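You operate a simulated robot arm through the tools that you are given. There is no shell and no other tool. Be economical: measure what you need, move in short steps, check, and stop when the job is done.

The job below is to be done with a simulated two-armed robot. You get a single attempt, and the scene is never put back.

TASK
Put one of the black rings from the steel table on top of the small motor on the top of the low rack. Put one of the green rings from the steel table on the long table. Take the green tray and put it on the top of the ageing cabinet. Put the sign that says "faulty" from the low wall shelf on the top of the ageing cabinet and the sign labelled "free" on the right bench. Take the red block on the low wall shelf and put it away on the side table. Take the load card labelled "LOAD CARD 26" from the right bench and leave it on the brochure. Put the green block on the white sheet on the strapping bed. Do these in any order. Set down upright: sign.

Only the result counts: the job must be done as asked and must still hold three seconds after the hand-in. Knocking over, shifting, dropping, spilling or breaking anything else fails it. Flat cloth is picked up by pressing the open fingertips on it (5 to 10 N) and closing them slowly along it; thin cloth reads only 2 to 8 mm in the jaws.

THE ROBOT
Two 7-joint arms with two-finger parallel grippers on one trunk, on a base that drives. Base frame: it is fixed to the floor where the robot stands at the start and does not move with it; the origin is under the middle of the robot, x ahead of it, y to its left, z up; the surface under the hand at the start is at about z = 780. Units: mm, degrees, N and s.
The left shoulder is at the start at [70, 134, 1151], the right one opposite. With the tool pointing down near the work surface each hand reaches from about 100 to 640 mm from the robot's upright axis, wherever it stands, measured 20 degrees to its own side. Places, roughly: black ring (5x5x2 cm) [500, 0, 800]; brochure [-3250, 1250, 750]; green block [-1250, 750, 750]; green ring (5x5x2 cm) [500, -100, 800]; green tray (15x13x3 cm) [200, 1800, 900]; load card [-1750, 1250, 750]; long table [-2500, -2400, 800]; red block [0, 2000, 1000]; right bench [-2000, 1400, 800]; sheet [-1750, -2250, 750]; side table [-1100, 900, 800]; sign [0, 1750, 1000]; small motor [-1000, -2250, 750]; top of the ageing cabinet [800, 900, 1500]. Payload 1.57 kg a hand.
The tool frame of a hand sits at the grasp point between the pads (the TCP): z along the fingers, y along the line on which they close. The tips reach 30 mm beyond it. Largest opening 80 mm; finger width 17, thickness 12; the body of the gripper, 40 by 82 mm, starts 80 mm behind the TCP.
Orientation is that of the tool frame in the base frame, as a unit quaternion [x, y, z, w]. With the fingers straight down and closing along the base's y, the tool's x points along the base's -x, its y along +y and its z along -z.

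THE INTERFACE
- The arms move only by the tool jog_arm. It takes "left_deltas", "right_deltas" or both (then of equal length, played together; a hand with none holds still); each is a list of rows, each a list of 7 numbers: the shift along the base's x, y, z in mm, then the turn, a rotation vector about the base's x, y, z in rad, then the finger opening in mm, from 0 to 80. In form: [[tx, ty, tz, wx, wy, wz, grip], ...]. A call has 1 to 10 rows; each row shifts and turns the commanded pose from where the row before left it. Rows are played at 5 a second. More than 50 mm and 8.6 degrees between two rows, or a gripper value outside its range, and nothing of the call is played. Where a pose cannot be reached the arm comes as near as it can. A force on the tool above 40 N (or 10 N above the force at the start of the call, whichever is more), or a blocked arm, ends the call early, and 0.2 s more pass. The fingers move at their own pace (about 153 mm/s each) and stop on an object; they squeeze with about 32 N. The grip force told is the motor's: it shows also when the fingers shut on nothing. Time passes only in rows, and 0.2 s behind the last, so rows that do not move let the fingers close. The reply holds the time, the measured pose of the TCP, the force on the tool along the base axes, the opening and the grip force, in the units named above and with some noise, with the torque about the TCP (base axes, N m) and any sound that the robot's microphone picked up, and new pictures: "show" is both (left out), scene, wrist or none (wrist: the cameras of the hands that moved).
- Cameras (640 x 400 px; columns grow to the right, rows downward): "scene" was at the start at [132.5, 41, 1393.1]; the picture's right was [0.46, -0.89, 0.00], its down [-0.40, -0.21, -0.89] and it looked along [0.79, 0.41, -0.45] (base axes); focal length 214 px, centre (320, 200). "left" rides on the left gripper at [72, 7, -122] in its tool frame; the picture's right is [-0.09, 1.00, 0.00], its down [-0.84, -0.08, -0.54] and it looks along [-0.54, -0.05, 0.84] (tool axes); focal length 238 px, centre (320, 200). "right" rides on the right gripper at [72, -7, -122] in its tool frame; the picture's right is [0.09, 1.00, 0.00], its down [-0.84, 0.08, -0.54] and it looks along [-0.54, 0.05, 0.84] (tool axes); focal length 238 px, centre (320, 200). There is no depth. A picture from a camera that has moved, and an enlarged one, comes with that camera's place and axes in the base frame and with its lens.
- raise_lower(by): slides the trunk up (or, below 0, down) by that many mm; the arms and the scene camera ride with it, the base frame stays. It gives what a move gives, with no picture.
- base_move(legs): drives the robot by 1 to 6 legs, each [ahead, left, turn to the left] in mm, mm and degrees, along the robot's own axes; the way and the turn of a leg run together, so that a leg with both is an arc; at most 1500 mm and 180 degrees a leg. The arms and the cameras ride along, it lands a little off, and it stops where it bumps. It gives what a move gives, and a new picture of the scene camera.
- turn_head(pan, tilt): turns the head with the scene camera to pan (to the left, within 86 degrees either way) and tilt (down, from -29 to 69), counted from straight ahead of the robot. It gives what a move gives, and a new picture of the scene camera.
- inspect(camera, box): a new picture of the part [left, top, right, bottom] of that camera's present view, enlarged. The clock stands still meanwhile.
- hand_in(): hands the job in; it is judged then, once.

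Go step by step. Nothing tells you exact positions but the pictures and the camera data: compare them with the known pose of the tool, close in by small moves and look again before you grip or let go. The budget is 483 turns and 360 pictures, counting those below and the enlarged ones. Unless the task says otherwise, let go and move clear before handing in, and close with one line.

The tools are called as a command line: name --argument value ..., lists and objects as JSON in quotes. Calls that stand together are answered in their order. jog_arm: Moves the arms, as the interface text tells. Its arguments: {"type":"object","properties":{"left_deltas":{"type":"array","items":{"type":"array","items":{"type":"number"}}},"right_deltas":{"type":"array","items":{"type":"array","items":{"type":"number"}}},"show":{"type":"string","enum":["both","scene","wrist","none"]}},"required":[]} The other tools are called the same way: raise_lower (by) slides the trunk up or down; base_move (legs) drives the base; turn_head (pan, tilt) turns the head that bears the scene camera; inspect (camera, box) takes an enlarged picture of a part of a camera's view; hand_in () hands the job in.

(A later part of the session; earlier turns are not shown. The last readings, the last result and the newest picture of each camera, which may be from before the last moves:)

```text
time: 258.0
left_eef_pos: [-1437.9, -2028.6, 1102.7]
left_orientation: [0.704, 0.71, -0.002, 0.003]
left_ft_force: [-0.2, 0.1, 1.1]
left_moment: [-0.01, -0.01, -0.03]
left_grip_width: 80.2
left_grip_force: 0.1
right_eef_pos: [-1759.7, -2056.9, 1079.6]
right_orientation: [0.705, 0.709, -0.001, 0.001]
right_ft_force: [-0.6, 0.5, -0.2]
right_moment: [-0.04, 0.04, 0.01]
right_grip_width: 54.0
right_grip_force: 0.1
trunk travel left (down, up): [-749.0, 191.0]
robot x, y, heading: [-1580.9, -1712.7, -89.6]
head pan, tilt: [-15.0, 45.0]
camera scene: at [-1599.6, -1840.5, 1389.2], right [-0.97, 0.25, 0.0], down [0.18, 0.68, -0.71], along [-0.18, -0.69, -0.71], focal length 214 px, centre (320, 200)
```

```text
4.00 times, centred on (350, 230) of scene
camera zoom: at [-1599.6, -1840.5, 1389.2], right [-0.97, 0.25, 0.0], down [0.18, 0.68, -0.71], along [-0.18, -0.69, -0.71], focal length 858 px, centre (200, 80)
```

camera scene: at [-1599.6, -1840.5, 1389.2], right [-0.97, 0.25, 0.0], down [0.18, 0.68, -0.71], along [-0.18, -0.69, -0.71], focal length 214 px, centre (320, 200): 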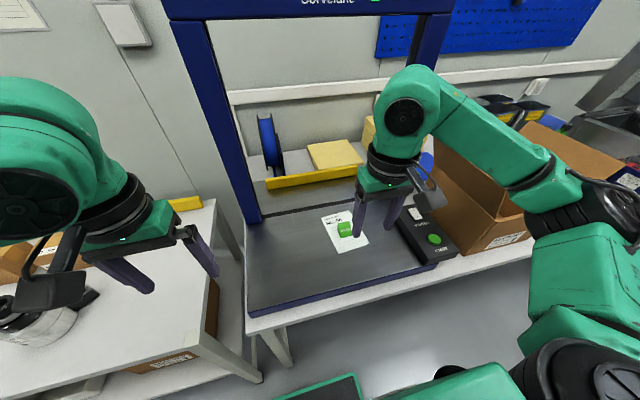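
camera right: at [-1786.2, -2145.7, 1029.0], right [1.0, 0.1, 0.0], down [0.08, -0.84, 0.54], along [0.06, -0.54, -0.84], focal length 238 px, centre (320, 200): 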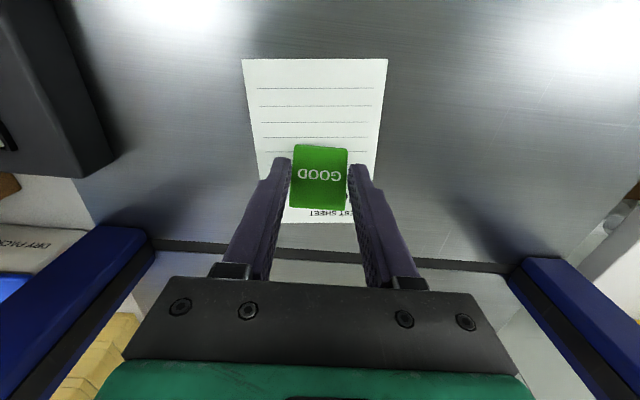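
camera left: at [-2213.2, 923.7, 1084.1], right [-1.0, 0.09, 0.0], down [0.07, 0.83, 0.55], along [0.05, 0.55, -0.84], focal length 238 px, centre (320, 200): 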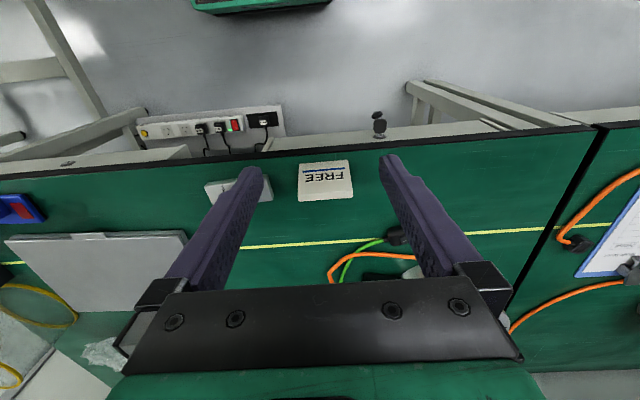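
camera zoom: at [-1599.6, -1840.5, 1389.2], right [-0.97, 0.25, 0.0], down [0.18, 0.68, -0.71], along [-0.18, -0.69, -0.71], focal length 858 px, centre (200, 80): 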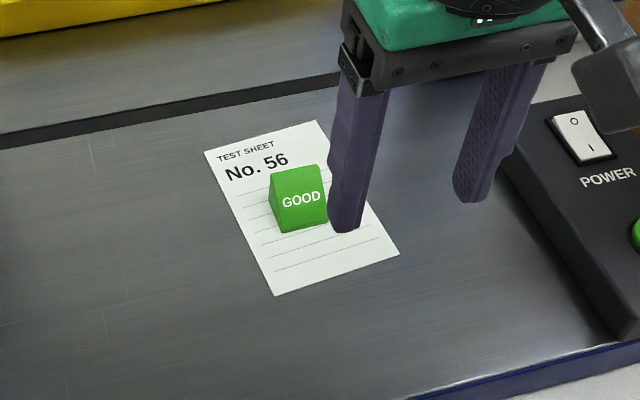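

Green block is on the sheet. Now back to the wall shelf for the tray and FAULTY sign.

jog_arm --right_deltas '[[0, 20, 20, 0, 0, 0, 80], [0, 20, 20, 0, 0, 0, 80]]' --show "none"

turn_head --pan 0 --tilt 30

base_move --legs '[[-1400, 0, 0], [0, 0, 90], [0, 0, 90], [0, -1450, 0]]'

```text
time: 258.6
left_eef_pos: [-1437.0, -2028.3, 1102.2]
left_orientation: [0.703, 0.711, -0.004, 0.001]
left_ft_force: [-0.8, 0.2, 0.5]
left_moment: [0.0, 0.0, 0.02]
left_grip_width: 79.9
left_grip_force: 0.1
right_eef_pos: [-1761.2, -2016.0, 1122.3]
right_orientation: [0.705, 0.709, -0.001, 0.002]
right_ft_force: [1.0, 0.0, 0.4]
right_moment: [0.01, 0.04, -0.01]
right_grip_width: 79.9
right_grip_force: 0.1
trunk travel left (down, up): [-749.0, 191.0]
robot x, y, heading: [-1578.9, -1710.1, -89.6]
head pan, tilt: [-15.0, 45.0]
```

```text
time: 259.3
left_eef_pos: [-1438.5, -2030.0, 1102.8]
left_orientation: [0.703, 0.711, -0.002, 0.001]
left_ft_force: [-1.0, -0.5, 0.6]
left_moment: [-0.01, 0.01, -0.04]
left_grip_width: 80.1
left_grip_force: 0.0
right_eef_pos: [-1761.4, -2019.8, 1120.5]
right_orientation: [0.704, 0.71, 0.0, 0.001]
right_ft_force: [0.4, 0.6, 0.4]
right_moment: [0.01, -0.03, 0.03]
right_grip_width: 80.3
right_grip_force: 0.0
trunk travel left (down, up): [-749.0, 191.0]
robot x, y, heading: [-1582.9, -1711.2, -89.7]
head pan, tilt: [0.0, 30.0]
camera scene: at [-1578.8, -1854.3, 1411.5], right [-1.0, -0.01, 0.0], down [0.0, 0.5, -0.87], along [0.01, -0.87, -0.5], focal length 214 px, centre (320, 200)
```

scene: 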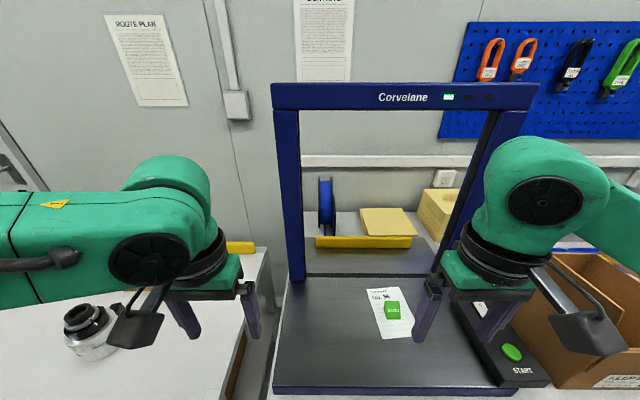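

```text
time: 280.8
left_eef_pos: [-286.6, 20.3, 1101.7]
left_orientation: [0.711, -0.703, -0.001, -0.003]
left_ft_force: [-0.1, -0.7, -0.2]
left_moment: [0.01, 0.0, 0.02]
left_grip_width: 79.8
left_grip_force: 0.0
right_eef_pos: [36.0, 10.1, 1121.6]
right_orientation: [0.71, -0.704, -0.001, -0.001]
right_ft_force: [0.0, 0.0, 0.5]
right_moment: [-0.02, 0.01, 0.0]
right_grip_width: 80.1
right_grip_force: 0.1
trunk travel left (down, up): [-749.0, 191.0]
robot x, y, heading: [-140.3, -296.9, 90.7]
head pan, tilt: [0.0, 30.0]
camera scene: at [-143.5, -156.3, 1411.6], right [1.0, 0.01, 0.0], down [0.0, -0.5, -0.87], along [-0.01, 0.87, -0.5], focal length 214 px, centre (320, 200)
```

scene: 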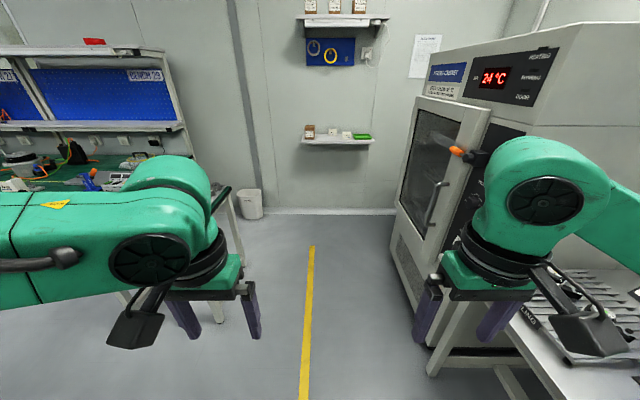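

Only the tray and FAULTY remain, both for the cabinet top at z≈1525. I test how high the arms reach tool-down: trunk up, then hands up.

raise_lower --by 190

jog_arm --right_deltas '[[0, 20, 45, 0, 0, 0, 80], [0, 20, 45, 0, 0, 0, 80], [0, 20, 45, 0, 0, 0, 80], [0, 20, 45, 0, 0, 0, 80], [0, 20, 45, 0, 0, 0, 80], [0, 20, 45, 0, 0, 0, 80], [0, 0, 45, 0, 0, 0, 80], [0, 0, 45, 0, 0, 0, 80]]' --left_deltas '[[0, 20, 45, 0, 0, 0, 80], [0, 20, 45, 0, 0, 0, 80], [0, 20, 45, 0, 0, 0, 80], [0, 20, 45, 0, 0, 0, 80], [0, 20, 45, 0, 0, 0, 80], [0, 20, 45, 0, 0, 0, 80], [0, 0, 45, 0, 0, 0, 80], [0, 0, 45, 0, 0, 0, 80]]' --show "scene"

```text
time: 282.9
left_eef_pos: [-286.6, 23.0, 1292.8]
left_orientation: [0.711, -0.703, -0.002, -0.002]
left_ft_force: [0.1, -0.7, -0.4]
left_moment: [0.02, -0.03, 0.01]
left_grip_width: 79.9
left_grip_force: 0.1
right_eef_pos: [36.8, 12.4, 1309.1]
right_orientation: [0.71, -0.704, -0.001, -0.001]
right_ft_force: [-0.1, 0.0, 0.2]
right_moment: [0.0, 0.01, -0.02]
right_grip_width: 79.9
right_grip_force: 0.1
trunk travel left (down, up): [-939.0, 1.0]
robot x, y, heading: [-142.7, -295.2, 90.1]
head pan, tilt: [0.0, 30.0]
```

```text
time: 284.6
left_eef_pos: [-330.8, 69.2, 1509.5]
left_orientation: [0.711, -0.703, 0.0, -0.005]
left_ft_force: [0.0, -0.2, -1.0]
left_moment: [0.02, -0.03, 0.01]
left_grip_width: 80.1
left_grip_force: 0.1
left hand out of reach, approached as far as the arm can: row 5, 6, 7, 8
right_eef_pos: [20.1, 91.3, 1522.0]
right_orientation: [0.71, -0.704, -0.003, -0.002]
right_ft_force: [-0.6, -0.3, -0.4]
right_moment: [-0.03, -0.04, 0.01]
right_grip_width: 79.8
right_grip_force: 0.1
right hand out of reach, approached as far as the arm can: row 5, 6, 7, 8
trunk travel left (down, up): [-939.0, 1.0]
robot x, y, heading: [-147.4, -294.5, 90.4]
head pan, tilt: [0.0, 30.0]
camera scene: at [-144.9, -158.2, 1601.7], right [1.0, 0.01, 0.0], down [0.01, -0.5, -0.87], along [-0.01, 0.87, -0.5], focal length 214 px, centre (320, 200)
```

scene: 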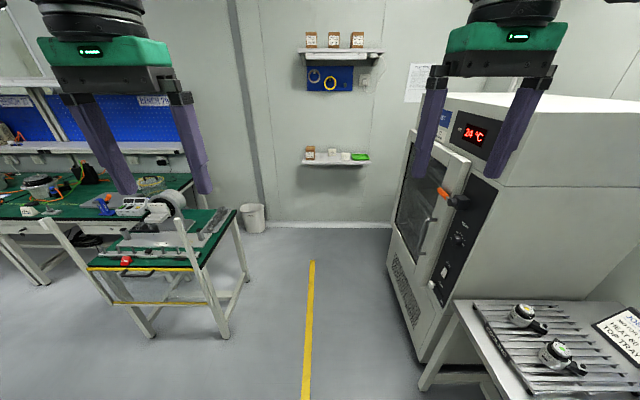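

Tool-down tops out near z≈1520, so for the cabinet top the hands must be pitched forward when gripping and placing. I lower again and drive into the corridor to the shelf.

raise_lower --by -190

jog_arm --right_deltas '[[5, -10, -40, 0, 0, 0, 80], [5, -10, -40, 0, 0, 0, 80], [5, -10, -40, 0, 0, 0, 80], [0, -10, -40, 0, 0, 0, 80]]' --left_deltas '[[10, -5, -40, 0, 0, 0, 80], [10, -5, -40, 0, 0, 0, 80], [10, -5, -40, 0, 0, 0, 80], [10, -5, -40, 0, 0, 0, 80]]' --show "none"

base_move --legs '[[1400, 0, 0], [260, 0, 0]]'

```text
time: 286.7
left_eef_pos: [-328.9, 71.4, 1319.5]
left_orientation: [0.711, -0.703, -0.002, -0.004]
left_ft_force: [0.4, 0.4, 0.0]
left_moment: [-0.02, 0.04, -0.05]
left_grip_width: 80.1
left_grip_force: 0.1
right_eef_pos: [21.1, 94.7, 1330.5]
right_orientation: [0.71, -0.704, -0.002, 0.0]
right_ft_force: [0.2, -0.2, -1.0]
right_moment: [-0.04, 0.0, 0.04]
right_grip_width: 79.8
right_grip_force: 0.0
trunk travel left (down, up): [-749.0, 191.0]
robot x, y, heading: [-145.0, -292.0, 90.4]
head pan, tilt: [0.0, 30.0]
```

```text
time: 287.7
left_eef_pos: [-288.5, 53.6, 1156.5]
left_orientation: [0.712, -0.703, -0.002, -0.003]
left_ft_force: [0.1, -0.6, 0.6]
left_moment: [0.02, 0.02, 0.02]
left_grip_width: 80.2
left_grip_force: 0.1
right_eef_pos: [38.1, 54.1, 1170.9]
right_orientation: [0.709, -0.705, -0.002, -0.001]
right_ft_force: [0.3, -0.8, -0.4]
right_moment: [0.01, 0.02, 0.0]
right_grip_width: 79.8
right_grip_force: 0.0
trunk travel left (down, up): [-749.0, 191.0]
robot x, y, heading: [-148.1, -295.6, 90.5]
head pan, tilt: [0.0, 30.0]
```

```text
time: 296.1
left_eef_pos: [-299.8, 1703.3, 1157.5]
left_orientation: [0.71, -0.704, -0.001, -0.004]
left_ft_force: [0.1, 0.4, -0.2]
left_moment: [0.0, 0.01, 0.02]
left_grip_width: 80.0
left_grip_force: 0.0
right_eef_pos: [25.1, 1704.9, 1172.0]
right_orientation: [0.71, -0.704, -0.002, -0.002]
right_ft_force: [-0.2, -0.3, 0.1]
right_moment: [0.04, 0.0, 0.01]
right_grip_width: 80.0
right_grip_force: 0.0
trunk travel left (down, up): [-749.0, 191.0]
robot x, y, heading: [-154.6, 1358.1, 90.5]
head pan, tilt: [0.0, 30.0]
camera scene: at [-154.8, 1494.8, 1411.8], right [1.0, 0.01, 0.0], down [0.0, -0.5, -0.87], along [-0.01, 0.87, -0.5], focal length 214 px, centre (320, 200)
```

scene: 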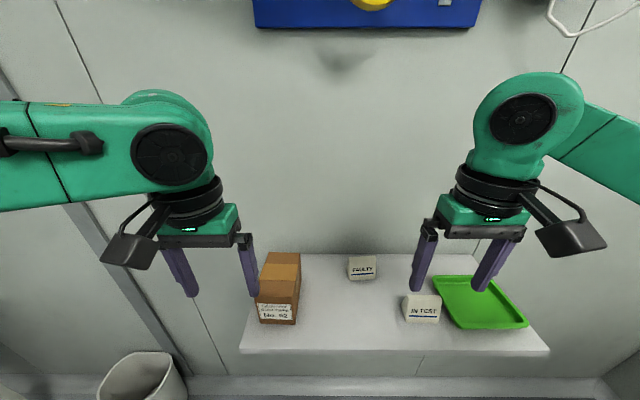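

Now shift right to x≈90 and look at the tray and FAULTY.

base_move --legs '[[0, -240, -0.5]]'

turn_head --pan 0 --tilt 48

inspect --camera "scene" --box '[200, 120, 520, 320]'

inspect --camera "right" --box '[0, 0, 640, 400]'

```text
time: 297.9
left_eef_pos: [-61.1, 1705.4, 1158.0]
left_orientation: [0.708, -0.707, -0.001, -0.005]
left_ft_force: [0.2, -1.0, -0.3]
left_moment: [0.01, -0.03, 0.0]
left_grip_width: 80.2
left_grip_force: 0.1
right_eef_pos: [264.6, 1705.3, 1172.0]
right_orientation: [-0.707, 0.707, 0.002, 0.001]
right_ft_force: [-0.7, -1.3, 1.0]
right_moment: [0.0, -0.01, -0.01]
right_grip_width: 80.0
right_grip_force: 0.0
trunk travel left (down, up): [-749.0, 191.0]
robot x, y, heading: [86.6, 1359.6, 90.0]
head pan, tilt: [0.0, 30.0]
camera scene: at [82.2, 1496.9, 1411.6], right [1.0, 0.0, 0.0], down [0.0, -0.5, -0.87], along [0.0, 0.87, -0.5], focal length 214 px, centre (320, 200)
```

scene: 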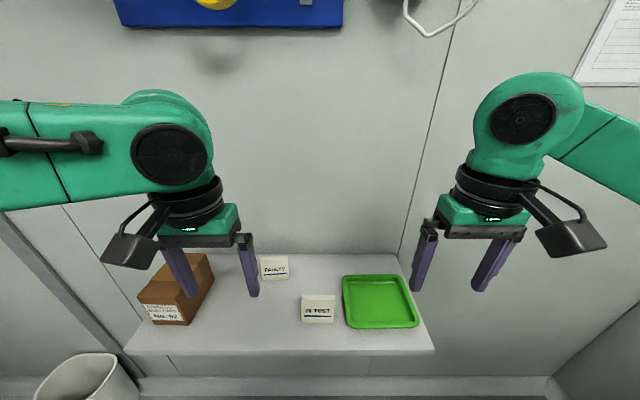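

```text
time: 298.7
left_eef_pos: [-59.0, 1707.2, 1157.4]
left_orientation: [0.708, -0.706, -0.001, -0.003]
left_ft_force: [0.7, 0.8, -0.2]
left_moment: [0.01, -0.01, 0.02]
left_grip_width: 80.1
left_grip_force: 0.0
right_eef_pos: [267.9, 1705.5, 1172.3]
right_orientation: [0.707, -0.707, -0.003, -0.002]
right_ft_force: [-0.7, 1.3, -0.3]
right_moment: [-0.01, 0.0, -0.03]
right_grip_width: 80.1
right_grip_force: 0.1
trunk travel left (down, up): [-749.0, 191.0]
robot x, y, heading: [82.0, 1358.7, 89.6]
head pan, tilt: [0.0, 48.0]
camera scene: at [85.0, 1485.5, 1384.8], right [1.0, 0.0, 0.0], down [0.0, -0.74, -0.67], along [0.0, 0.67, -0.74], focal length 214 px, centre (320, 200)
```

scene: 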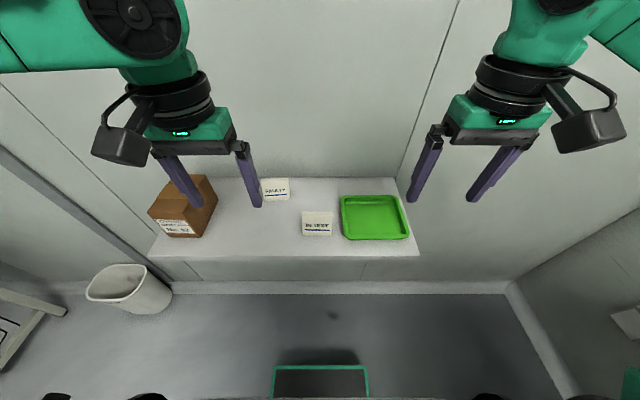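

```text
2.00 times, centred on (360, 220) of scene
camera zoom: at [85.0, 1485.5, 1384.8], right [1.0, 0.0, 0.0], down [0.0, -0.74, -0.67], along [0.0, 0.67, -0.74], focal length 429 px, centre (240, 160)
```

zoom: 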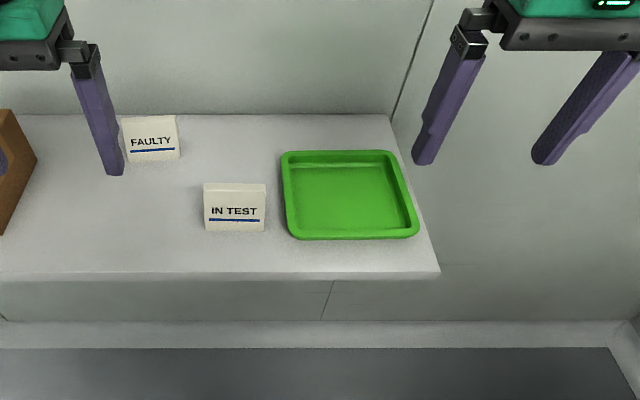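

```text
1.00 times, centred on (320, 200) of right (not enlarged: the box is as wide or as high as the picture)
camera zoom: at [275.7, 1633.4, 1293.2], right [-1.0, -0.09, 0.0], down [-0.08, 0.83, 0.55], along [-0.05, 0.54, -0.84], focal length 238 px, centre (320, 200)
```

zoom: 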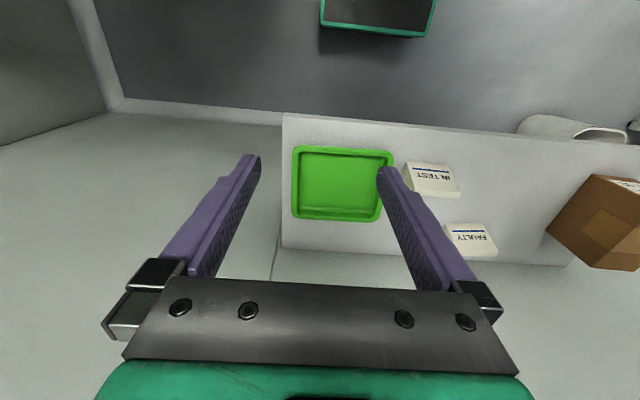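

inspect --camera "scene" --box '[330, 185, 420, 250]'

inspect --camera "right" --box '[270, 130, 430, 240]'

```text
6.15 times, centred on (375, 218) of scene
camera zoom: at [85.0, 1485.5, 1384.8], right [1.0, 0.0, 0.0], down [0.0, -0.74, -0.67], along [0.0, 0.67, -0.74], focal length 1320 px, centre (-18, 92)
```

zoom: 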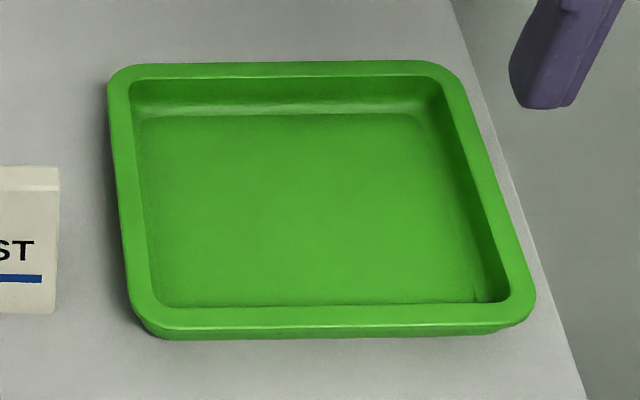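

```text
3.64 times, centred on (350, 185) of right
camera zoom: at [275.7, 1633.4, 1293.2], right [-1.0, -0.09, 0.0], down [-0.08, 0.83, 0.55], along [-0.05, 0.54, -0.84], focal length 867 px, centre (211, 254)
```

zoom: 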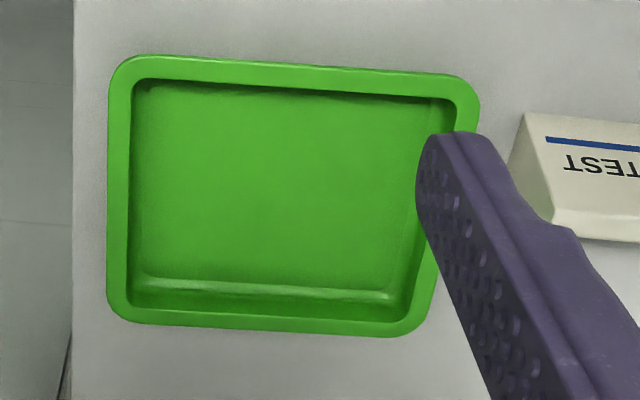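

The best way: pitch each hand ~60° forward with fingers closing along x, so pads stay parallel to the sign's sides and the tray's side wall. I pitch the left hand first (with +7° yaw for FAULTY), moving forward at safe height.

jog_arm --left_deltas '[[0, 15, 0, 0, 0, 0.12, 80], [0, 15, 0, 0.13, 0.0157, 0, 80], [0, 15, 0, 0.13, 0.0157, 0, 80], [0, 15, 0, 0.13, 0.0157, 0, 80], [0, 15, 0, 0.13, 0.0157, 0, 80], [0, 15, 0, 0.13, 0.0157, 0, 80], [0, 10, 0, 0.13, 0.0157, 0, 80], [0, 10, 0, 0.13, 0.0157, 0, 80], [0, 10, 0, 0.13, 0.0157, 0, 80]]'

```text
time: 300.7
left_eef_pos: [-59.2, 1806.0, 1157.8]
left_orientation: [0.691, -0.611, -0.288, -0.257]
left_ft_force: [0.4, 0.1, 0.4]
left_moment: [0.0, 0.01, -0.01]
left_grip_width: 80.0
left_grip_force: 0.0
left hand out of reach, approached as far as the arm can: row 8, 9
right_eef_pos: [266.7, 1705.3, 1169.8]
right_orientation: [-0.707, 0.707, 0.003, 0.002]
right_ft_force: [0.1, 0.3, 0.2]
right_moment: [-0.01, 0.02, 0.04]
right_grip_width: 79.7
right_grip_force: 0.1
trunk travel left (down, up): [-749.0, 191.0]
robot x, y, heading: [82.6, 1357.9, 89.7]
head pan, tilt: [0.0, 48.0]
camera scene: at [84.1, 1485.5, 1384.8], right [1.0, 0.0, 0.0], down [0.0, -0.74, -0.67], along [0.0, 0.67, -0.74], focal length 214 px, centre (320, 200)
camera left: at [-49.8, 1670.4, 1192.0], right [-1.0, -0.05, 0.06], down [0.05, 0.21, 0.98], along [-0.07, 0.98, -0.2], focal length 238 px, centre (320, 200)
```

scene: 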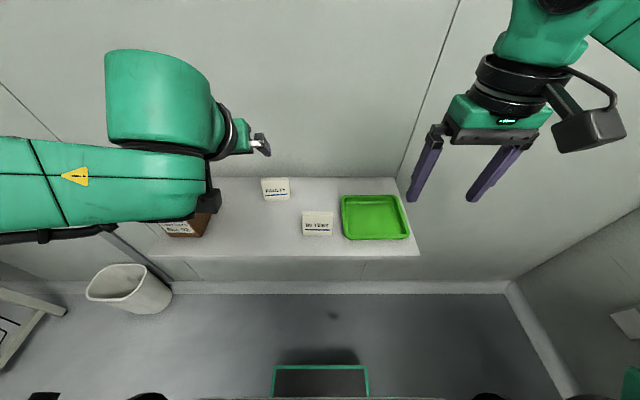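
left: 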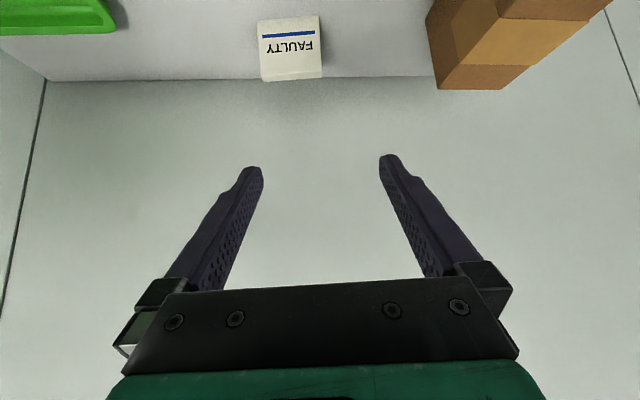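

Pitch settles at 45°, tool pointing forward-down; that is fine. I move to an approach point in line with FAULTY.

jog_arm --left_deltas '[[7, 11, -42, 0, 0, 0, 80], [7, 11, -42, 0, 0, 0, 80], [8, 12, -42, 0, 0, 0, 80]]' --show "wrist"

inspect --camera "scene" --box '[200, 120, 360, 220]'

```text
time: 301.5
left_eef_pos: [-36.9, 1814.5, 1124.1]
left_orientation: [0.671, -0.639, -0.279, -0.253]
left_ft_force: [0.3, 0.0, 0.5]
left_moment: [0.0, 0.0, -0.02]
left_grip_width: 80.0
left_grip_force: 0.1
left hand out of reach, approached as far as the arm can: row 1, 2, 3
right_eef_pos: [265.8, 1707.7, 1170.0]
right_orientation: [-0.706, 0.708, 0.001, 0.001]
right_ft_force: [-0.4, 0.6, 0.0]
right_moment: [-0.03, -0.01, 0.01]
right_grip_width: 79.9
right_grip_force: 0.0
trunk travel left (down, up): [-749.0, 191.0]
robot x, y, heading: [82.8, 1355.5, 90.0]
head pan, tilt: [0.0, 48.0]
camera left: at [-35.5, 1677.8, 1161.1], right [-1.0, 0.01, 0.08], down [0.08, 0.22, 0.97], along [-0.01, 0.97, -0.22], focal length 238 px, centre (320, 200)
```

left: 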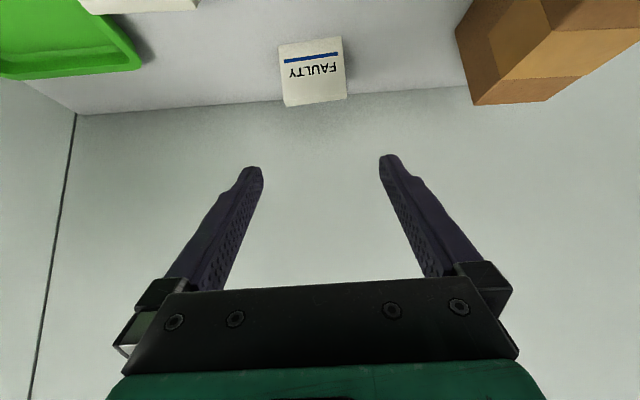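

```text
4.00 times, centred on (280, 170) of scene
camera zoom: at [82.9, 1487.9, 1384.4], right [1.0, 0.0, 0.0], down [0.0, -0.74, -0.67], along [0.0, 0.67, -0.74], focal length 858 px, centre (480, 320)
```

zoom: 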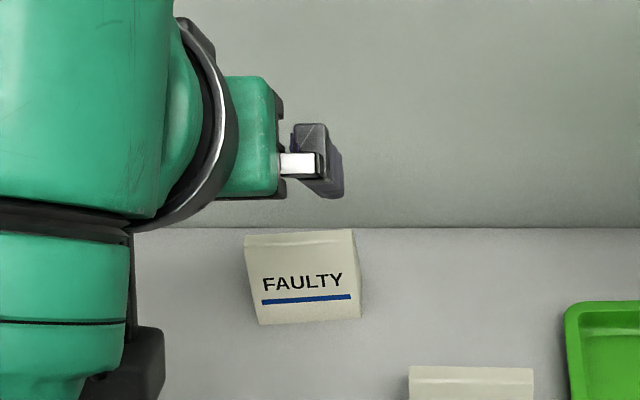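

The pitch is limited at this relative height; a lower trunk (hand relatively higher) should help. I raise the hand relative to the trunk to test.

jog_arm --left_deltas '[[-3, 0, 45, 0, 0, 0, 80], [-3, 0, 45, 0, 0, 0, 80], [-3, 0, 45, 0, 0, 0.02, 80], [0, 0, 45, 0, 0, 0.02, 80], [0, 0, 30, 0.02, 0, 0.02, 80]]' --show "none"

raise_lower --by -210

```text
time: 302.7
left_eef_pos: [-59.1, 1817.1, 1327.9]
left_orientation: [0.706, -0.587, -0.302, -0.256]
left_ft_force: [-0.2, -0.1, 0.4]
left_moment: [-0.01, 0.01, -0.01]
left_grip_width: 80.0
left_grip_force: 0.1
right_eef_pos: [266.6, 1704.9, 1171.0]
right_orientation: [-0.707, 0.707, 0.002, 0.001]
right_ft_force: [0.7, -0.2, -0.1]
right_moment: [0.04, 0.03, 0.0]
right_grip_width: 80.1
right_grip_force: 0.2
trunk travel left (down, up): [-749.0, 191.0]
robot x, y, heading: [84.1, 1360.4, 90.0]
head pan, tilt: [0.0, 48.0]
```

```text
time: 305.0
left_eef_pos: [-59.8, 1818.6, 1117.7]
left_orientation: [0.706, -0.587, -0.301, -0.256]
left_ft_force: [0.3, -0.9, 0.4]
left_moment: [-0.01, 0.01, -0.01]
left_grip_width: 80.2
left_grip_force: 0.0
right_eef_pos: [266.5, 1705.4, 960.7]
right_orientation: [-0.707, 0.707, 0.002, 0.001]
right_ft_force: [-0.4, 0.2, -0.4]
right_moment: [0.0, 0.0, 0.01]
right_grip_width: 80.1
right_grip_force: 0.1
trunk travel left (down, up): [-539.0, 401.0]
robot x, y, heading: [85.7, 1352.1, 89.6]
head pan, tilt: [0.0, 48.0]
```

jog_arm --right_deltas '[[0, -20, 40, 0, 0, 0, 80], [0, 0, 49, 0, 0, 0, 80], [0, 0, 49, 0, 0, 0, 80], [0, 0, 49, 0, 0, 0, 80]]' --left_deltas '[[3, 3, 10, 0, 0, 0, 80], [3, 3, 10, 0, 0, 0, 80], [3, 3, 10, 0, 0, 0, 80], [3, 3, 10, 0, 0, 0, 80]]' --show "none"

raise_lower --by -100

inspect --camera "left" --box '[0, 0, 640, 400]'

```text
time: 306.0
left_eef_pos: [-49.0, 1832.1, 1156.4]
left_orientation: [0.707, -0.587, -0.301, -0.256]
left_ft_force: [-0.1, 0.5, 1.1]
left_moment: [0.01, -0.02, -0.02]
left_grip_width: 80.2
left_grip_force: 0.1
right_eef_pos: [252.6, 1704.9, 1119.0]
right_orientation: [-0.707, 0.707, 0.002, 0.001]
right_ft_force: [0.1, 0.4, -0.9]
right_moment: [-0.06, -0.02, -0.04]
right_grip_width: 80.4
right_grip_force: 0.0
right hand out of reach, approached as far as the arm can: row 4
trunk travel left (down, up): [-539.0, 401.0]
robot x, y, heading: [82.6, 1356.1, 89.7]
head pan, tilt: [0.0, 48.0]
```

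```text
time: 307.3
left_eef_pos: [-48.4, 1830.5, 1057.7]
left_orientation: [0.706, -0.588, -0.301, -0.256]
left_ft_force: [-1.2, 0.3, -0.1]
left_moment: [0.02, -0.01, 0.01]
left_grip_width: 80.0
left_grip_force: 0.0
right_eef_pos: [253.2, 1703.7, 1019.1]
right_orientation: [-0.707, 0.707, 0.002, 0.001]
right_ft_force: [0.0, -0.7, 0.1]
right_moment: [0.05, -0.02, 0.01]
right_grip_width: 80.0
right_grip_force: 0.1
trunk travel left (down, up): [-439.0, 501.0]
robot x, y, heading: [83.6, 1358.8, 89.8]
head pan, tilt: [0.0, 48.0]
```

```text
1.00 times, centred on (320, 200) of left (not enlarged: the box is as wide or as high as the picture)
camera zoom: at [-30.4, 1694.5, 1089.1], right [-0.99, -0.12, 0.06], down [0.04, 0.19, 0.98], along [-0.12, 0.97, -0.19], focal length 238 px, centre (320, 200)
```

zoom: 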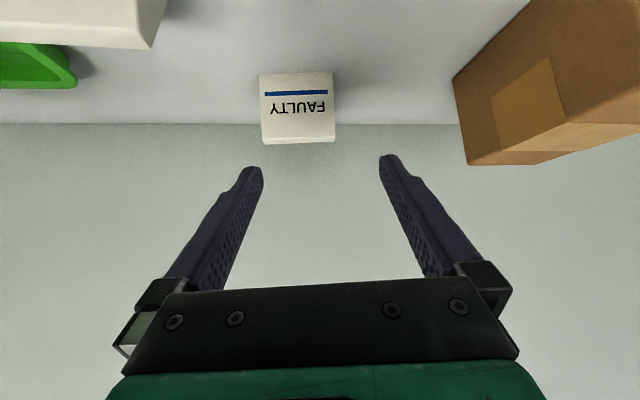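

Sign is slightly toward +x of the hand's axis. I correct x/yaw and advance halfway along the tool direction.

jog_arm --left_deltas '[[9, 0, 0, 0, 0, -0.03, 80], [8, 0, 0, 0, 0, -0.02, 80], [-3, 21, -21, 0, 0, 0, 80], [-2, 21, -21, 0, 0, 0, 80]]' --show "wrist"

inspect --camera "scene" --box '[200, 80, 440, 240]'

```text
time: 308.3
left_eef_pos: [-37.3, 1874.2, 1016.5]
left_orientation: [0.691, -0.606, -0.294, -0.263]
left_ft_force: [0.5, -0.7, 0.0]
left_moment: [0.03, -0.01, -0.01]
left_grip_width: 79.9
left_grip_force: 0.1
right_eef_pos: [253.7, 1705.6, 1018.9]
right_orientation: [-0.707, 0.708, 0.002, 0.002]
right_ft_force: [1.4, -0.2, -0.1]
right_moment: [0.0, 0.03, 0.03]
right_grip_width: 79.8
right_grip_force: 0.0
trunk travel left (down, up): [-439.0, 501.0]
robot x, y, heading: [82.9, 1355.5, 89.7]
head pan, tilt: [0.0, 48.0]
camera left: at [-25.4, 1736.6, 1046.9], right [-1.0, -0.07, 0.06], down [0.05, 0.19, 0.98], along [-0.08, 0.98, -0.19], focal length 238 px, centre (320, 200)
```

left: 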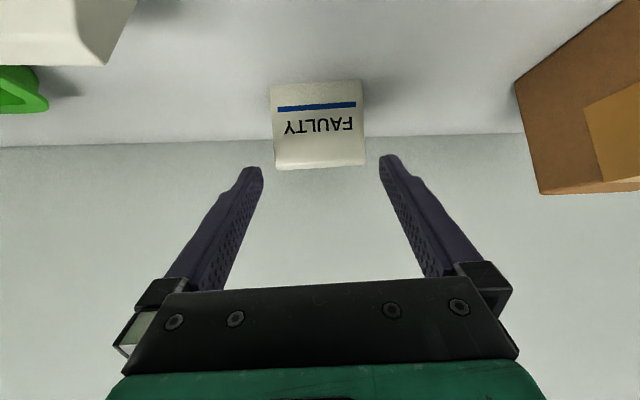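

```text
2.50 times, centred on (320, 160) of scene
camera zoom: at [84.1, 1486.1, 1074.7], right [1.0, 0.0, 0.0], down [0.0, -0.74, -0.67], along [0.0, 0.67, -0.74], focal length 536 px, centre (320, 300)
```

zoom: 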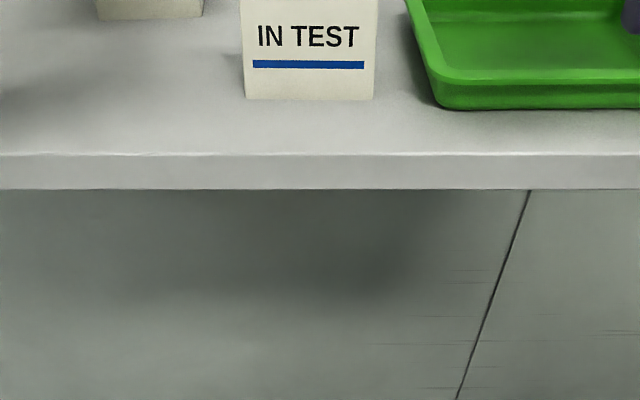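

jog_arm --left_deltas '[[-2, 14, -20, 0, 0, 0, 80], [-2, 14, -18, 0, 0, 0, 80]]' --show "wrist"

```text
time: 308.9
left_eef_pos: [-40.5, 1901.4, 978.4]
left_orientation: [0.691, -0.606, -0.294, -0.264]
left_ft_force: [0.0, 1.0, 0.0]
left_moment: [0.02, -0.02, 0.03]
left_grip_width: 79.7
left_grip_force: 0.1
right_eef_pos: [255.7, 1703.9, 1019.6]
right_orientation: [-0.707, 0.707, 0.003, 0.002]
right_ft_force: [0.0, -0.4, -0.6]
right_moment: [-0.02, -0.01, -0.02]
right_grip_width: 80.0
right_grip_force: 0.0
trunk travel left (down, up): [-439.0, 501.0]
robot x, y, heading: [85.2, 1357.8, 89.9]
head pan, tilt: [0.0, 48.0]
camera left: at [-29.6, 1763.9, 1009.2], right [-1.0, -0.07, 0.06], down [0.05, 0.19, 0.98], along [-0.08, 0.98, -0.19], focal length 238 px, centre (320, 200)
```

left: 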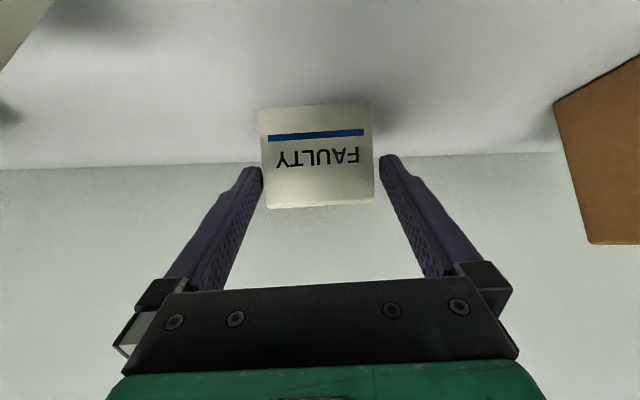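

jog_arm --left_deltas '[[1.5, 0, 0, 0, 0, 0, 80], [-1, 8, -11, 0, 0, 0, 80], [-1, 8, -11, 0, 0, 0, 80]]' --show "wrist"

```text
time: 309.7
left_eef_pos: [-40.7, 1916.8, 955.4]
left_orientation: [0.691, -0.606, -0.295, -0.263]
left_ft_force: [-0.7, -0.2, 0.1]
left_moment: [-0.02, -0.02, 0.02]
left_grip_width: 80.1
left_grip_force: 0.1
right_eef_pos: [253.0, 1705.2, 1018.3]
right_orientation: [-0.707, 0.707, 0.002, 0.001]
right_ft_force: [0.7, 0.0, -0.5]
right_moment: [0.01, 0.02, 0.02]
right_grip_width: 79.7
right_grip_force: 0.0
trunk travel left (down, up): [-439.0, 501.0]
robot x, y, heading: [82.4, 1356.5, 90.0]
head pan, tilt: [0.0, 48.0]
camera left: at [-29.6, 1780.3, 987.0], right [-1.0, -0.07, 0.06], down [0.05, 0.19, 0.98], along [-0.08, 0.98, -0.19], focal length 238 px, centre (320, 200)
```

left: 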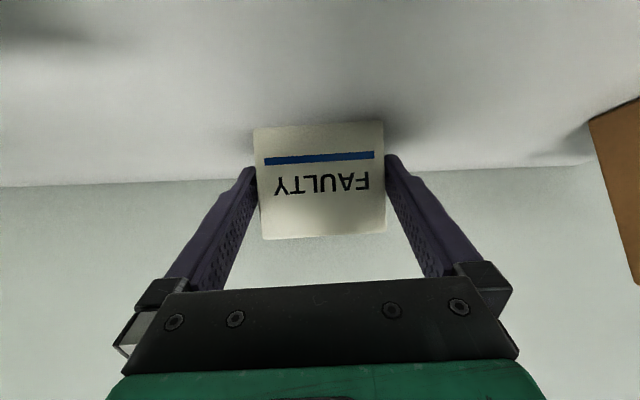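

Fingers straddle the sign. Close.

jog_arm --left_deltas '[[0, 1, -2, 0, 0, 0, 80], [0, 0, 0, 0, 0, 0, 60], [0, 0, 0, 0, 0, 0, 60]]' --show "none"

jog_arm --left_deltas '[[0, 0, 10, 0, 0, 0, 60], [0, 0, 20, 0, 0, 0, 60], [0, 0, 30, 0, 0, 0, 60]]' --show "wrist"

```text
time: 310.5
left_eef_pos: [-41.9, 1917.5, 953.1]
left_orientation: [0.691, -0.605, -0.296, -0.264]
left_ft_force: [0.6, 0.6, 1.5]
left_moment: [0.02, -0.09, 0.03]
left_grip_width: 74.6
left_grip_force: 32.1
right_eef_pos: [254.3, 1704.9, 1019.3]
right_orientation: [-0.707, 0.707, 0.002, 0.001]
right_ft_force: [-0.1, 0.1, 0.4]
right_moment: [0.02, 0.02, 0.01]
right_grip_width: 80.2
right_grip_force: 0.0
trunk travel left (down, up): [-439.0, 501.0]
robot x, y, heading: [81.2, 1362.9, 89.8]
head pan, tilt: [0.0, 48.0]
```

```text
time: 311.3
left_eef_pos: [-44.1, 1917.7, 1004.3]
left_orientation: [0.691, -0.606, -0.293, -0.263]
left_ft_force: [-0.5, 0.9, -0.6]
left_moment: [-0.03, -0.03, -0.03]
left_grip_width: 74.5
left_grip_force: 32.0
left hand out of reach, approached as far as the arm can: row 3
right_eef_pos: [253.5, 1704.1, 1020.3]
right_orientation: [0.708, -0.707, -0.002, -0.001]
right_ft_force: [-0.4, -1.4, -0.4]
right_moment: [-0.01, -0.04, -0.01]
right_grip_width: 79.7
right_grip_force: 0.0
trunk travel left (down, up): [-439.0, 501.0]
robot x, y, heading: [83.8, 1361.6, 89.7]
head pan, tilt: [0.0, 48.0]
camera left: at [-33.4, 1781.2, 1035.1], right [-1.0, -0.07, 0.06], down [0.05, 0.19, 0.98], along [-0.08, 0.98, -0.19], focal length 238 px, centre (320, 200)
```

left: 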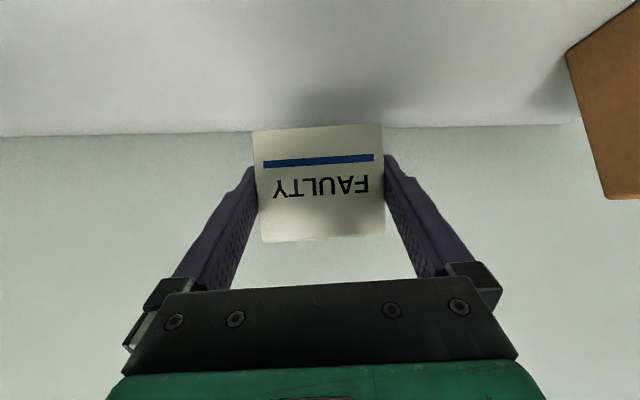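

FAULTY is held. I retract the left hand back and up, keeping the trunk low for the tray grasp.

jog_arm --left_deltas '[[0, -30, 15, 0, 0, 0, 60], [0, -35, 15, 0, 0, 0, 60], [-3, -35, 15, 0, 0, 0, 60], [-3, -35, 15, 0, 0, 0, 60], [-3, -30, 15, 0, 0, 0, 60]]' --right_deltas '[[0, 15, 20, 0.13, 0, 0, 80], [0, 15, 20, 0.13, 0, 0, 80], [0, 15, 10, 0.13, 0, 0, 80], [0, 15, 0, 0.13, 0, 0, 80], [0, 15, 0, 0.13, 0, 0, 80]]' --show "wrist"

```text
time: 312.5
left_eef_pos: [-53.6, 1751.6, 1078.3]
left_orientation: [0.691, -0.605, -0.295, -0.264]
left_ft_force: [-1.1, 1.1, -0.6]
left_moment: [0.0, 0.02, -0.01]
left_grip_width: 74.5
left_grip_force: 32.0
right_eef_pos: [253.3, 1778.6, 1070.1]
right_orientation: [0.669, -0.669, -0.23, -0.228]
right_ft_force: [-0.3, -0.5, 0.4]
right_moment: [0.03, 0.03, 0.0]
right_grip_width: 79.9
right_grip_force: 0.0
trunk travel left (down, up): [-439.0, 501.0]
robot x, y, heading: [85.2, 1355.9, 89.7]
head pan, tilt: [0.0, 48.0]
camera right: at [262.1, 1646.8, 1122.5], right [-1.0, -0.07, -0.05], down [-0.07, 0.33, 0.94], along [-0.05, 0.94, -0.33], focal length 238 px, centre (320, 200)
camera left: at [-42.8, 1614.0, 1109.9], right [-1.0, -0.07, 0.06], down [0.05, 0.19, 0.98], along [-0.08, 0.98, -0.19], focal length 238 px, centre (320, 200)
```

right: 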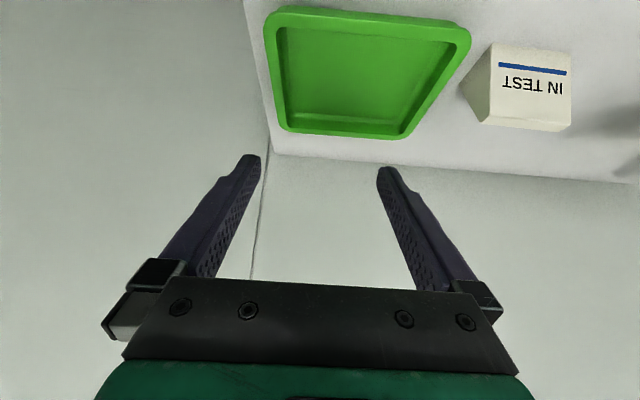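
left: 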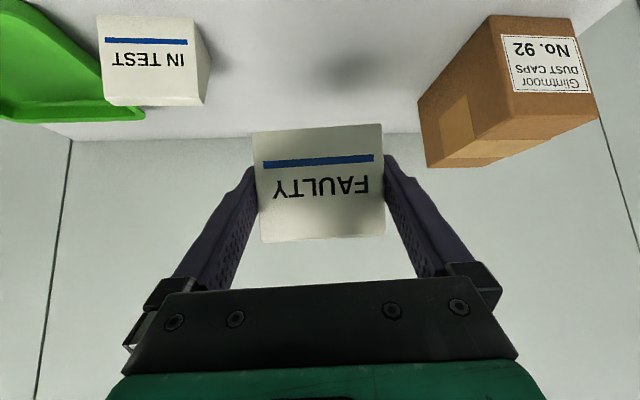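

Right hand is pitched; I align it with the tray's right wall (x≈295), slightly yawed, at an approach point.

jog_arm --right_deltas '[[15, -12, -8, 0.12, 0, 0, 44], [15, -12, -8, 0, 0, 0.05, 44], [16, -12, -8, 0, 0, 0, 44]]' --show "wrist"

inspect --camera "right" --box '[200, 40, 420, 200]'

```text
time: 313.3
left_eef_pos: [-52.5, 1750.9, 1079.8]
left_orientation: [0.691, -0.605, -0.295, -0.263]
left_ft_force: [0.1, -0.5, 0.5]
left_moment: [0.03, 0.03, 0.03]
left_grip_width: 74.6
left_grip_force: 31.7
right_eef_pos: [299.9, 1742.9, 1044.8]
right_orientation: [0.67, -0.638, -0.276, -0.26]
right_ft_force: [-0.2, 0.0, -1.0]
right_moment: [-0.06, 0.03, 0.0]
right_grip_width: 43.9
right_grip_force: 0.1
trunk travel left (down, up): [-439.0, 501.0]
robot x, y, heading: [84.5, 1356.9, 89.9]
head pan, tilt: [0.0, 48.0]
camera right: at [315.6, 1606.7, 1082.0], right [-0.99, -0.12, -0.06], down [-0.08, 0.21, 0.97], along [-0.1, 0.97, -0.22], focal length 238 px, centre (320, 200)
```

right: 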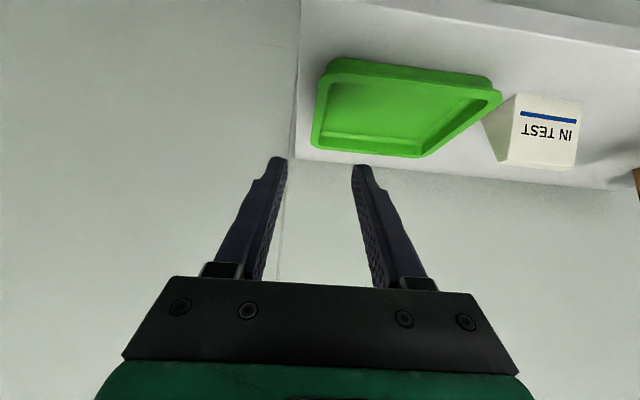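

```text
2.50 times, centred on (310, 120) of right
camera zoom: at [315.6, 1606.7, 1082.0], right [-0.99, -0.12, -0.06], down [-0.08, 0.21, 0.97], along [-0.1, 0.97, -0.22], focal length 596 px, centre (345, 400)
```

zoom: 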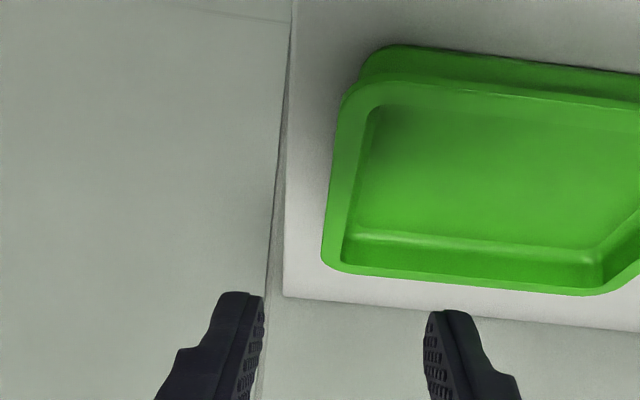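

Aligned with the right rim. Advance along the tool direction most of the way.

jog_arm --right_deltas '[[-1, 20, -20, 0, 0, 0, 44], [-1, 20, -20, 0, 0, 0, 44], [-1, 20, -20, 0, 0, 0, 44]]' --show "none"

inspect --camera "right" --box '[220, 80, 440, 240]'

```text
time: 314.1
left_eef_pos: [-53.4, 1753.7, 1076.5]
left_orientation: [0.69, -0.606, -0.294, -0.264]
left_ft_force: [0.7, -0.7, -0.4]
left_moment: [0.0, 0.01, 0.02]
left_grip_width: 74.6
left_grip_force: 32.2
right_eef_pos: [296.6, 1804.9, 983.9]
right_orientation: [0.671, -0.637, -0.275, -0.26]
right_ft_force: [-0.2, -0.1, -1.0]
right_moment: [0.02, 0.02, 0.02]
right_grip_width: 44.0
right_grip_force: 0.0
trunk travel left (down, up): [-439.0, 501.0]
robot x, y, heading: [84.7, 1361.4, 90.0]
head pan, tilt: [0.0, 48.0]
```

```text
2.50 times, centred on (330, 160) of right
camera zoom: at [311.5, 1668.8, 1022.1], right [-0.99, -0.12, -0.06], down [-0.09, 0.21, 0.97], along [-0.1, 0.97, -0.22], focal length 596 px, centre (295, 300)
```

zoom: 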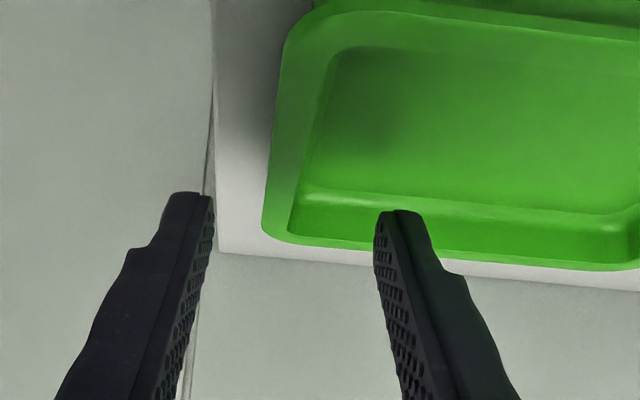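

jog_arm --right_deltas '[[-0.5, 8, -12, 0, 0, 0, 44], [-0.5, 8, -11, 0, 0, 0, 44], [0, 0, 0, 0, 0, 0, 44]]' --show "none"

inspect --camera "right" --box '[220, 80, 440, 240]'

```text
time: 314.9
left_eef_pos: [-52.4, 1752.6, 1078.4]
left_orientation: [0.692, -0.604, -0.296, -0.263]
left_ft_force: [0.9, 0.0, -1.0]
left_moment: [-0.02, 0.01, -0.01]
left_grip_width: 74.3
left_grip_force: 32.5
right_eef_pos: [294.4, 1820.3, 962.3]
right_orientation: [0.671, -0.638, -0.275, -0.26]
right_ft_force: [0.3, -0.6, 0.0]
right_moment: [-0.03, -0.01, -0.03]
right_grip_width: 43.9
right_grip_force: 0.0
trunk travel left (down, up): [-439.0, 501.0]
robot x, y, heading: [80.3, 1355.3, 89.9]
head pan, tilt: [0.0, 48.0]
```

```text
2.50 times, centred on (330, 160) of right
camera zoom: at [310.0, 1683.0, 999.5], right [-0.99, -0.12, -0.06], down [-0.09, 0.21, 0.97], along [-0.1, 0.97, -0.22], focal length 596 px, centre (295, 300)
```

zoom: 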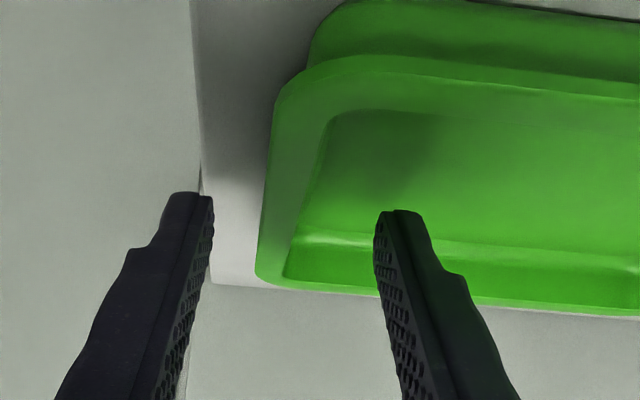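

Rim top is lower (~945). I go 7 mm deeper, then close.

jog_arm --right_deltas '[[0, 2, -4, 0, 0, 0, 44], [0, 1, -3, 0, 0, 0, 44], [0, 0, 0, 0, 0, 0, 5], [0, 0, 0, 0, 0, 0, 5]]' --show "none"

inspect --camera "right" --box '[220, 80, 440, 240]'

```text
time: 315.9
left_eef_pos: [-53.6, 1751.8, 1078.7]
left_orientation: [0.691, -0.605, -0.295, -0.264]
left_ft_force: [0.5, 0.0, -0.2]
left_moment: [0.03, 0.01, -0.03]
left_grip_width: 74.2
left_grip_force: 31.7
right_eef_pos: [296.4, 1822.2, 954.6]
right_orientation: [0.671, -0.638, -0.275, -0.259]
right_ft_force: [0.3, 0.3, -0.6]
right_moment: [0.01, 0.01, -0.01]
right_grip_width: 4.9
right_grip_force: 0.5
trunk travel left (down, up): [-439.0, 501.0]
robot x, y, heading: [79.5, 1359.3, 90.0]
head pan, tilt: [0.0, 48.0]
```

```text
2.50 times, centred on (330, 160) of right
camera zoom: at [310.4, 1686.4, 992.4], right [-0.99, -0.12, -0.06], down [-0.09, 0.21, 0.97], along [-0.1, 0.97, -0.22], focal length 596 px, centre (295, 300)
```

zoom: 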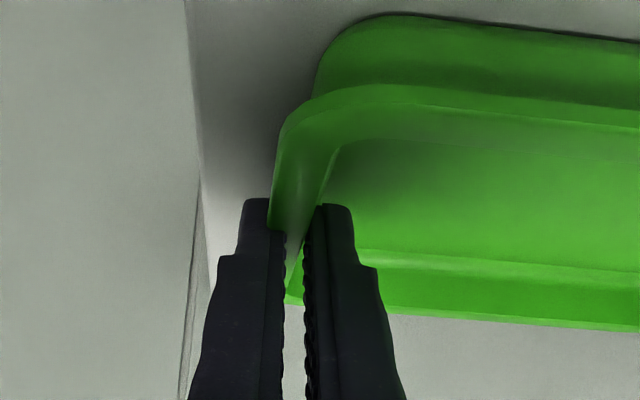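

jog_arm --right_deltas '[[0, 0, 0, 0, 0, 0, 0], [0, 0, 0, 0, 0, 0, 0]]' --show "none"

inspect --camera "right" --box '[270, 120, 370, 200]'

```text
time: 316.5
left_eef_pos: [-53.8, 1753.3, 1078.0]
left_orientation: [0.691, -0.605, -0.295, -0.263]
left_ft_force: [0.1, 0.3, -0.4]
left_moment: [0.0, -0.01, 0.0]
left_grip_width: 74.4
left_grip_force: 32.3
right_eef_pos: [294.4, 1822.8, 954.0]
right_orientation: [0.671, -0.638, -0.275, -0.259]
right_ft_force: [-0.4, 0.0, -0.1]
right_moment: [0.05, -0.03, 0.02]
right_grip_width: 3.4
right_grip_force: 24.1
trunk travel left (down, up): [-439.0, 501.0]
robot x, y, heading: [81.1, 1358.2, 89.9]
head pan, tilt: [0.0, 48.0]
```

```text
5.00 times, centred on (320, 160) of right
camera zoom: at [310.3, 1686.4, 992.4], right [-0.99, -0.12, -0.06], down [-0.09, 0.21, 0.97], along [-0.1, 0.97, -0.22], focal length 1192 px, centre (320, 400)
```

zoom: 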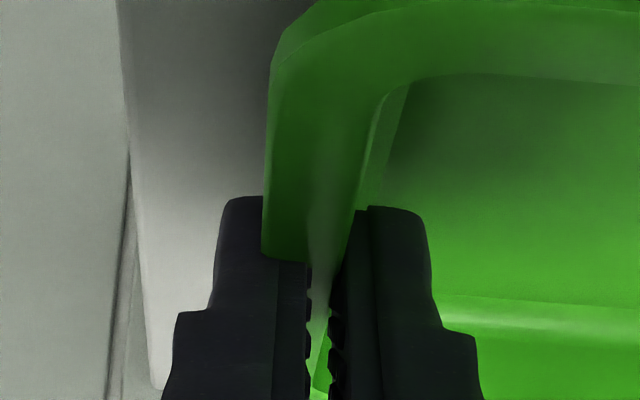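

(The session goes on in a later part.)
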